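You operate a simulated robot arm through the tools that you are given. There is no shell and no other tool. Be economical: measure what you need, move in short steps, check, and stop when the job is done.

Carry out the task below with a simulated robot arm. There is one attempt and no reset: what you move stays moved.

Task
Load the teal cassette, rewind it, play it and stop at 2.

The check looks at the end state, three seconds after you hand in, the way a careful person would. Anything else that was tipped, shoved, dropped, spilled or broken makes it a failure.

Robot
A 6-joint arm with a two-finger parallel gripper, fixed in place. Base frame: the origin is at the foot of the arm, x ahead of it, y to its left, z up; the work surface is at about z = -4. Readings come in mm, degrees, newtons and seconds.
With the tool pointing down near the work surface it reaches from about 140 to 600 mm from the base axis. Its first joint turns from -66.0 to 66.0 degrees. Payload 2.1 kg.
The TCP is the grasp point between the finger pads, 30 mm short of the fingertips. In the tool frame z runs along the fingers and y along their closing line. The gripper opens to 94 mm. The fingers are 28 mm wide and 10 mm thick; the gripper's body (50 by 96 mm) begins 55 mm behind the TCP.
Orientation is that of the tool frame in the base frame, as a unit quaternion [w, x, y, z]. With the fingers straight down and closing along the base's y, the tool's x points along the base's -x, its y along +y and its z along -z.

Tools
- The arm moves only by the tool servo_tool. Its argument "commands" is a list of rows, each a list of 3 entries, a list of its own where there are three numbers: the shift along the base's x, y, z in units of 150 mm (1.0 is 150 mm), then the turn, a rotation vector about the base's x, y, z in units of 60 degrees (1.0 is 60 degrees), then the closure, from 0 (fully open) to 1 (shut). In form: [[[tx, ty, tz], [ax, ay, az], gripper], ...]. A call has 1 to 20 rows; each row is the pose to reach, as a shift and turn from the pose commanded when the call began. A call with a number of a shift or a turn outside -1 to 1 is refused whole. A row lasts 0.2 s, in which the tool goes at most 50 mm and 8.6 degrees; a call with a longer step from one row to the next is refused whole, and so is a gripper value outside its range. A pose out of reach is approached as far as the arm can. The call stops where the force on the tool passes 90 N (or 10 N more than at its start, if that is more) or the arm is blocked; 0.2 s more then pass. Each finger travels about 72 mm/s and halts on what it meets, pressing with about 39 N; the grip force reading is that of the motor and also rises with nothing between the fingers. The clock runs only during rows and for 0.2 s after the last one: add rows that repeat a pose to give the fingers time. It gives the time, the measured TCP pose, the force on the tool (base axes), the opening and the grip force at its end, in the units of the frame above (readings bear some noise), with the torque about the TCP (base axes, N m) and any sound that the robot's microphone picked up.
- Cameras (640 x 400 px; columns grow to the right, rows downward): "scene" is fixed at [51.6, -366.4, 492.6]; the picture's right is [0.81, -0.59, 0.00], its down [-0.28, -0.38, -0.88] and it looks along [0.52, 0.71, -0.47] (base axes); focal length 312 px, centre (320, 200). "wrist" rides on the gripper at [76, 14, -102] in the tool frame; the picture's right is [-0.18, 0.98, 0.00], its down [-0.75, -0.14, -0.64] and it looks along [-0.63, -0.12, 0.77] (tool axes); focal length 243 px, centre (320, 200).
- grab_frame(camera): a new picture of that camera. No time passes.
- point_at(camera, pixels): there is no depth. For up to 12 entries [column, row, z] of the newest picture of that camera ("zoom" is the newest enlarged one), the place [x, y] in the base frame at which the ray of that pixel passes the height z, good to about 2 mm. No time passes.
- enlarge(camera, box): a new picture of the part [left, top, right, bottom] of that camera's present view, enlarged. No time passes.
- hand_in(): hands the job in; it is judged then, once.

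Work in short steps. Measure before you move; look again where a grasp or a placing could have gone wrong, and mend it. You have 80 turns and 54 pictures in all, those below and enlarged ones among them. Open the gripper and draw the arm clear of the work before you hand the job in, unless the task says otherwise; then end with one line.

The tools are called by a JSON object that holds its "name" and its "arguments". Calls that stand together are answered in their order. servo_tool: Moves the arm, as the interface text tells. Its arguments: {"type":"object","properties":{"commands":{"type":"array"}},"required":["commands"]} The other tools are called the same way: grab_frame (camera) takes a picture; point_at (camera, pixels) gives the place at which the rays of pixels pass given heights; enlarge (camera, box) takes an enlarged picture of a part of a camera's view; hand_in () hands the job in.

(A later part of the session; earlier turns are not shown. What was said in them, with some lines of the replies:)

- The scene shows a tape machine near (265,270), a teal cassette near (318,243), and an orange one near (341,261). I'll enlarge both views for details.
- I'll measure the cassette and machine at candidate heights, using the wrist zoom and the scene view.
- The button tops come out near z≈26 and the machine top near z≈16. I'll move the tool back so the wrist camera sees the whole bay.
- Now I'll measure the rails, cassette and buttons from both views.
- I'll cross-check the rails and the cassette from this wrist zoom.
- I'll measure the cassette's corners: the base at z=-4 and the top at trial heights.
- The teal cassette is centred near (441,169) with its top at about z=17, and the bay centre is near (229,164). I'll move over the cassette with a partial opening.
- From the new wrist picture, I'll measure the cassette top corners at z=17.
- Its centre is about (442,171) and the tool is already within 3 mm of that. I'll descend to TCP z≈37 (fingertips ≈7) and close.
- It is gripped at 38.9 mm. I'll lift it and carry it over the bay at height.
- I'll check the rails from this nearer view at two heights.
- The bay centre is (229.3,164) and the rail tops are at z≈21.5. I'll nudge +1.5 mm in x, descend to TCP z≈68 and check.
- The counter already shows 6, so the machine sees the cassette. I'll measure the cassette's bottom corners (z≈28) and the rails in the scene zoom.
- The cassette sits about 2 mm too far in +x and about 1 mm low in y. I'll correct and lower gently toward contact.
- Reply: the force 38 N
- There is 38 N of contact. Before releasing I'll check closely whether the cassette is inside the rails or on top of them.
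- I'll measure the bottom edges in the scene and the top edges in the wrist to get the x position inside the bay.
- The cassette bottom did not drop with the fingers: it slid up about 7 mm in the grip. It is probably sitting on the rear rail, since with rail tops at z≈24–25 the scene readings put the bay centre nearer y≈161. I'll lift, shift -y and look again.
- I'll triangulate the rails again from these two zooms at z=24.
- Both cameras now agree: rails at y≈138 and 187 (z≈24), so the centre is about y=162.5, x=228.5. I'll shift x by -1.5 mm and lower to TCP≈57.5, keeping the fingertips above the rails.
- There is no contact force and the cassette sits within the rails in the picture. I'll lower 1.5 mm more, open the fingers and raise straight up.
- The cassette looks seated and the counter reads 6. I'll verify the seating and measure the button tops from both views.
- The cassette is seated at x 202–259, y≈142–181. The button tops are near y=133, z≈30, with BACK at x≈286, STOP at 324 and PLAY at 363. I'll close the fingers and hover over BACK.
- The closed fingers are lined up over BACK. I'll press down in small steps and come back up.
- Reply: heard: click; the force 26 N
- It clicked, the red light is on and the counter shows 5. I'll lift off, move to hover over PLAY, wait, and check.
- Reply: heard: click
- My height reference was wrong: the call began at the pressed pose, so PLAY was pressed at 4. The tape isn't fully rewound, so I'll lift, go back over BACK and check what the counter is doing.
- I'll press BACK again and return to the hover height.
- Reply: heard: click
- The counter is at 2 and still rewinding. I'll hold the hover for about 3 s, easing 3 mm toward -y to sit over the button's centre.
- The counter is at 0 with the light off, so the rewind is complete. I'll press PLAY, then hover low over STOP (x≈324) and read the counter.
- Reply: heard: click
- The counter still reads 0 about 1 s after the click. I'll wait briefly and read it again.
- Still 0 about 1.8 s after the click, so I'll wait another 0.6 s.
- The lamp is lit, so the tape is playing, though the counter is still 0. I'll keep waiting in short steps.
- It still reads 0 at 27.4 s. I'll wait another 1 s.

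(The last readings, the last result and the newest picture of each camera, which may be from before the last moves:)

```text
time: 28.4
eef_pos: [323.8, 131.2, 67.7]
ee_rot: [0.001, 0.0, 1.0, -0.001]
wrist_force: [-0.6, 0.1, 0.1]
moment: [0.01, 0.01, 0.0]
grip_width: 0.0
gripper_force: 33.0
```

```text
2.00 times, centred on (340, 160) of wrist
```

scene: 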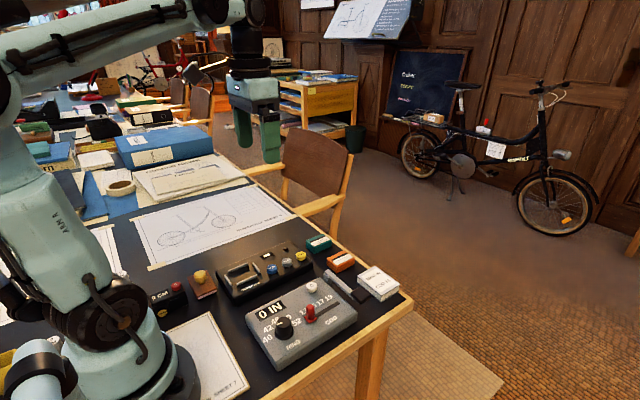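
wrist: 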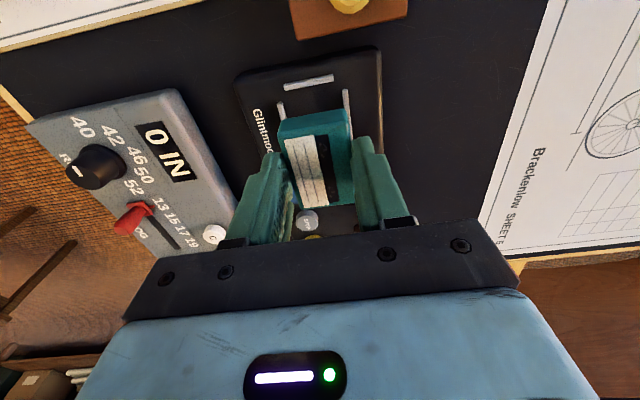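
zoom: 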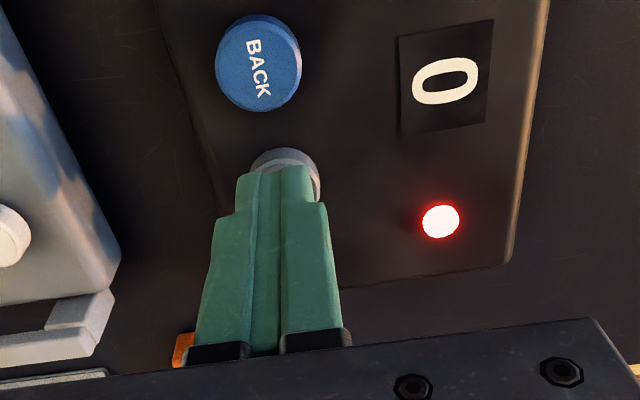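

Still 0 after about 4 s, so play is slow. I'll wait another 1.2 s.

{"name": "servo_tool", "arguments": {"commands": [[[0, 0, 0], [0, 0, 0], 1], [[0, 0, 0], [0, 0, 0], 1], [[0, 0, 0], [0, 0, 0], 1], [[0, 0, 0], [0, 0, 0], 1], [[0, 0, 0], [0, 0, 0], 1]]}}

{"name": "enlarge", "arguments": {"camera": "wrist", "box": [220, 60, 460, 260]}}

```text
time: 29.6
eef_pos: [325.2, 131.2, 68.0]
ee_rot: [0.0, 0.001, 1.0, -0.001]
wrist_force: [-0.7, 1.1, 0.3]
moment: [0.01, 0.02, -0.01]
grip_width: 0.1
gripper_force: 33.4
```

```text
2.00 times, centred on (340, 160) of wrist
```

zoom: 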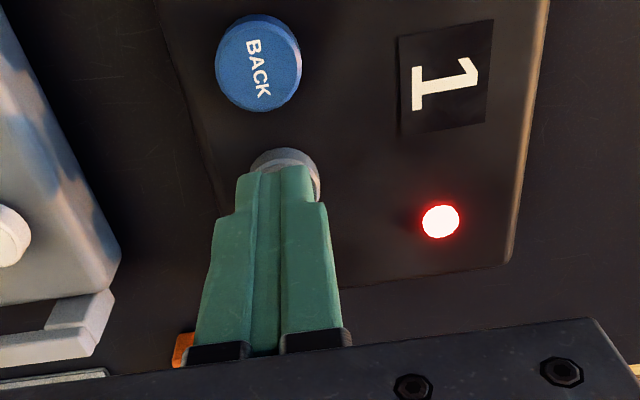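

The counter reached 1 between 28.4 and 29.6 s, about 4–5 s per count. I expect 2 around 33–34.5 s, so I'll wait 3.2 s and look.

{"name": "servo_tool", "arguments": {"commands": [[[0, 0, 0], [0, 0, 0], 1], [[0, 0, 0], [0, 0, 0], 1], [[0, 0, 0], [0, 0, 0], 1], [[0, 0, 0], [0, 0, 0], 1], [[0, 0, 0], [0, 0, 0], 1], [[0, 0, 0], [0, 0, 0], 1], [[0, 0, 0], [0, 0, 0], 1], [[0, 0, 0], [0, 0, 0], 1], [[0, 0, 0], [0, 0, 0], 1], [[0, 0, 0], [0, 0, 0], 1], [[0, 0, 0], [0, 0, 0], 1], [[0, 0, 0], [0, 0, 0], 1], [[0, 0, 0], [0, 0, 0], 1], [[0, 0, 0], [0, 0, 0], 1], [[0, 0, 0], [0, 0, 0], 1]]}}

{"name": "enlarge", "arguments": {"camera": "wrist", "box": [220, 60, 460, 260]}}

```text
time: 32.8
eef_pos: [323.9, 130.5, 67.2]
ee_rot: [0.0, 0.001, 1.0, 0.0]
wrist_force: [0.0, 0.4, -0.1]
moment: [0.02, 0.0, 0.01]
grip_width: 0.0
gripper_force: 32.6
```

```text
2.00 times, centred on (340, 160) of wrist
```

zoom: 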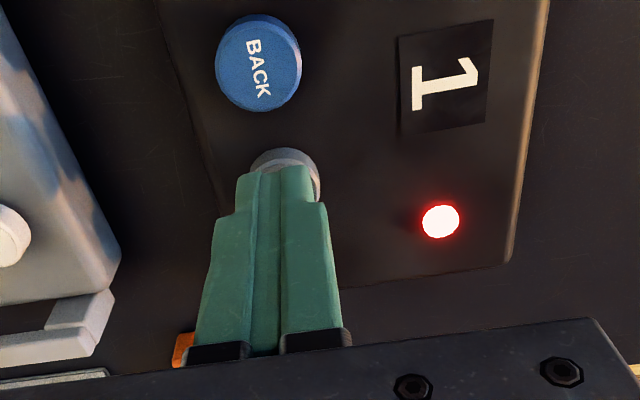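

Still 1 at 32.8 s, so I'll wait another 1 s.

{"name": "servo_tool", "arguments": {"commands": [[[0, 0, 0], [0, 0, 0], 1], [[0, 0, 0], [0, 0, 0], 1], [[0, 0, 0], [0, 0, 0], 1], [[0, 0, 0], [0, 0, 0], 1]]}}

{"name": "enlarge", "arguments": {"camera": "wrist", "box": [220, 60, 460, 260]}}

```text
time: 33.8
eef_pos: [325.6, 130.9, 68.1]
ee_rot: [0.0, 0.0, 1.0, 0.001]
wrist_force: [-0.5, -0.3, 0.1]
moment: [0.03, -0.02, 0.0]
grip_width: 0.2
gripper_force: 32.1
```

```text
2.00 times, centred on (340, 160) of wrist
```

zoom: 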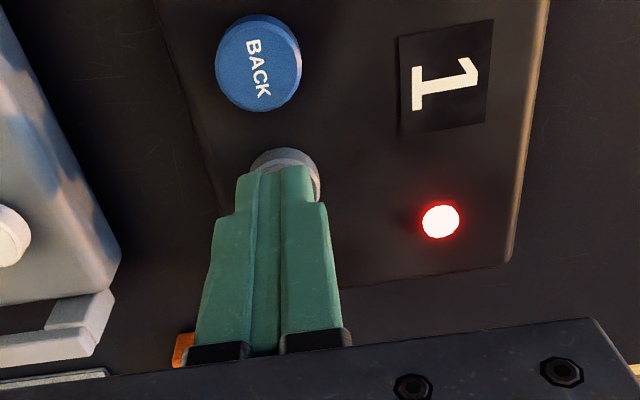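

Still 1 at 33.8 s, so I'll wait another 1 s.

{"name": "servo_tool", "arguments": {"commands": [[[0, 0, 0], [0, 0, 0], 1], [[0, 0, 0], [0, 0, 0], 1], [[0, 0, 0], [0, 0, 0], 1], [[0, 0, 0], [0, 0, 0], 1]]}}

{"name": "enlarge", "arguments": {"camera": "wrist", "box": [220, 60, 460, 260]}}

```text
time: 34.8
eef_pos: [325.0, 131.3, 66.8]
ee_rot: [0.0, 0.0, 1.0, 0.0]
wrist_force: [-0.1, 0.2, -0.9]
moment: [0.0, 0.01, -0.02]
grip_width: 0.0
gripper_force: 33.0
```

```text
2.00 times, centred on (340, 160) of wrist
```

zoom: 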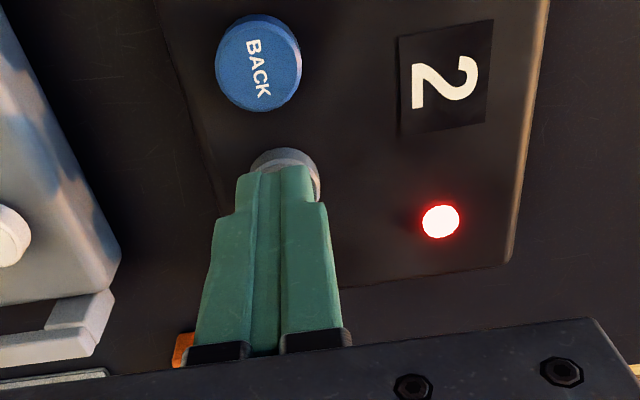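

The counter shows 2. I'll press STOP now and lift off.

{"name": "servo_tool", "arguments": {"commands": [[[0, 0, -0.06], [0, 0, 0], 1], [[0, 0, -0.085], [0, 0, 0], 1], [[0, 0, -0.085], [0, 0, 0], 1], [[0, 0, 0], [0, 0, 0], 1]]}}

{"name": "enlarge", "arguments": {"camera": "wrist", "box": [220, 60, 460, 260]}}

```text
time: 35.8
eef_pos: [325.9, 130.4, 67.8]
ee_rot: [-0.001, 0.0, 1.0, 0.0]
wrist_force: [-0.3, 0.4, 0.3]
moment: [0.0, 0.02, -0.01]
grip_width: 0.0
gripper_force: 33.2
heard: click
```

```text
2.00 times, centred on (340, 160) of wrist
```

zoom: 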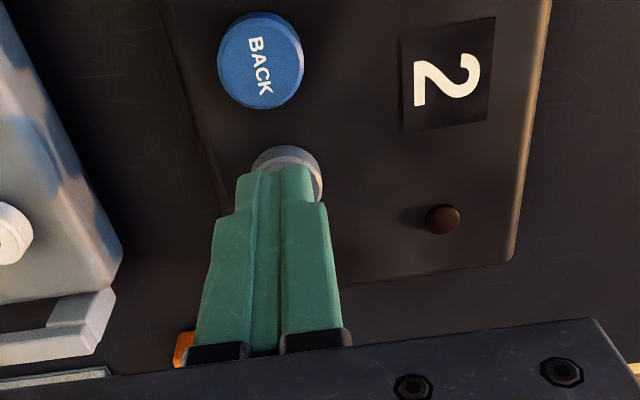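

The lamp is off and the counter is stopped at 2. I'll raise the arm clear, open the gripper and take a last look.

{"name": "servo_tool", "arguments": {"commands": [[[0, 0, 0.25], [0, 0, 0], 1], [[0, 0, 0.55], [0, 0, 0], 1], [[0, 0, 0.85], [0, 0, 0], 0.6], [[0, 0, 1], [0, 0, 0], 0.2], [[0, 0, 1], [0, 0, 0], 0], [[0, 0, 1], [0, 0, 0], 0]]}}

{"name": "enlarge", "arguments": {"camera": "scene", "box": [170, 210, 420, 366]}}

```text
time: 37.2
eef_pos: [325.9, 133.9, 217.8]
ee_rot: [0.0, 0.0, 1.0, -0.001]
wrist_force: [0.0, 0.0, -0.3]
moment: [0.01, -0.01, 0.02]
grip_width: 93.8
gripper_force: 0.0
```

```text
2.56 times, centred on (295, 288) of scene
```

zoom: 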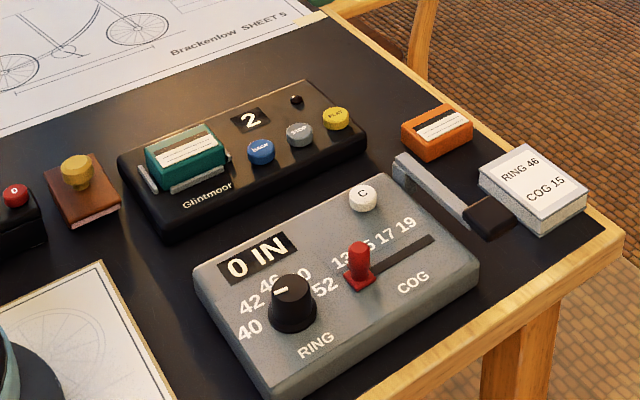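

The cassette is seated, the counter holds at 2, the lamp is off and nothing else has moved, so I'm handing in.

{"name": "hand_in", "arguments": {}}

```text
The job is handed in.
```

The teal cassette is loaded, was rewound to 0, played and stopped at 2; on the way I pressed PLAY by mistake at 4 and had to start the rewind again.
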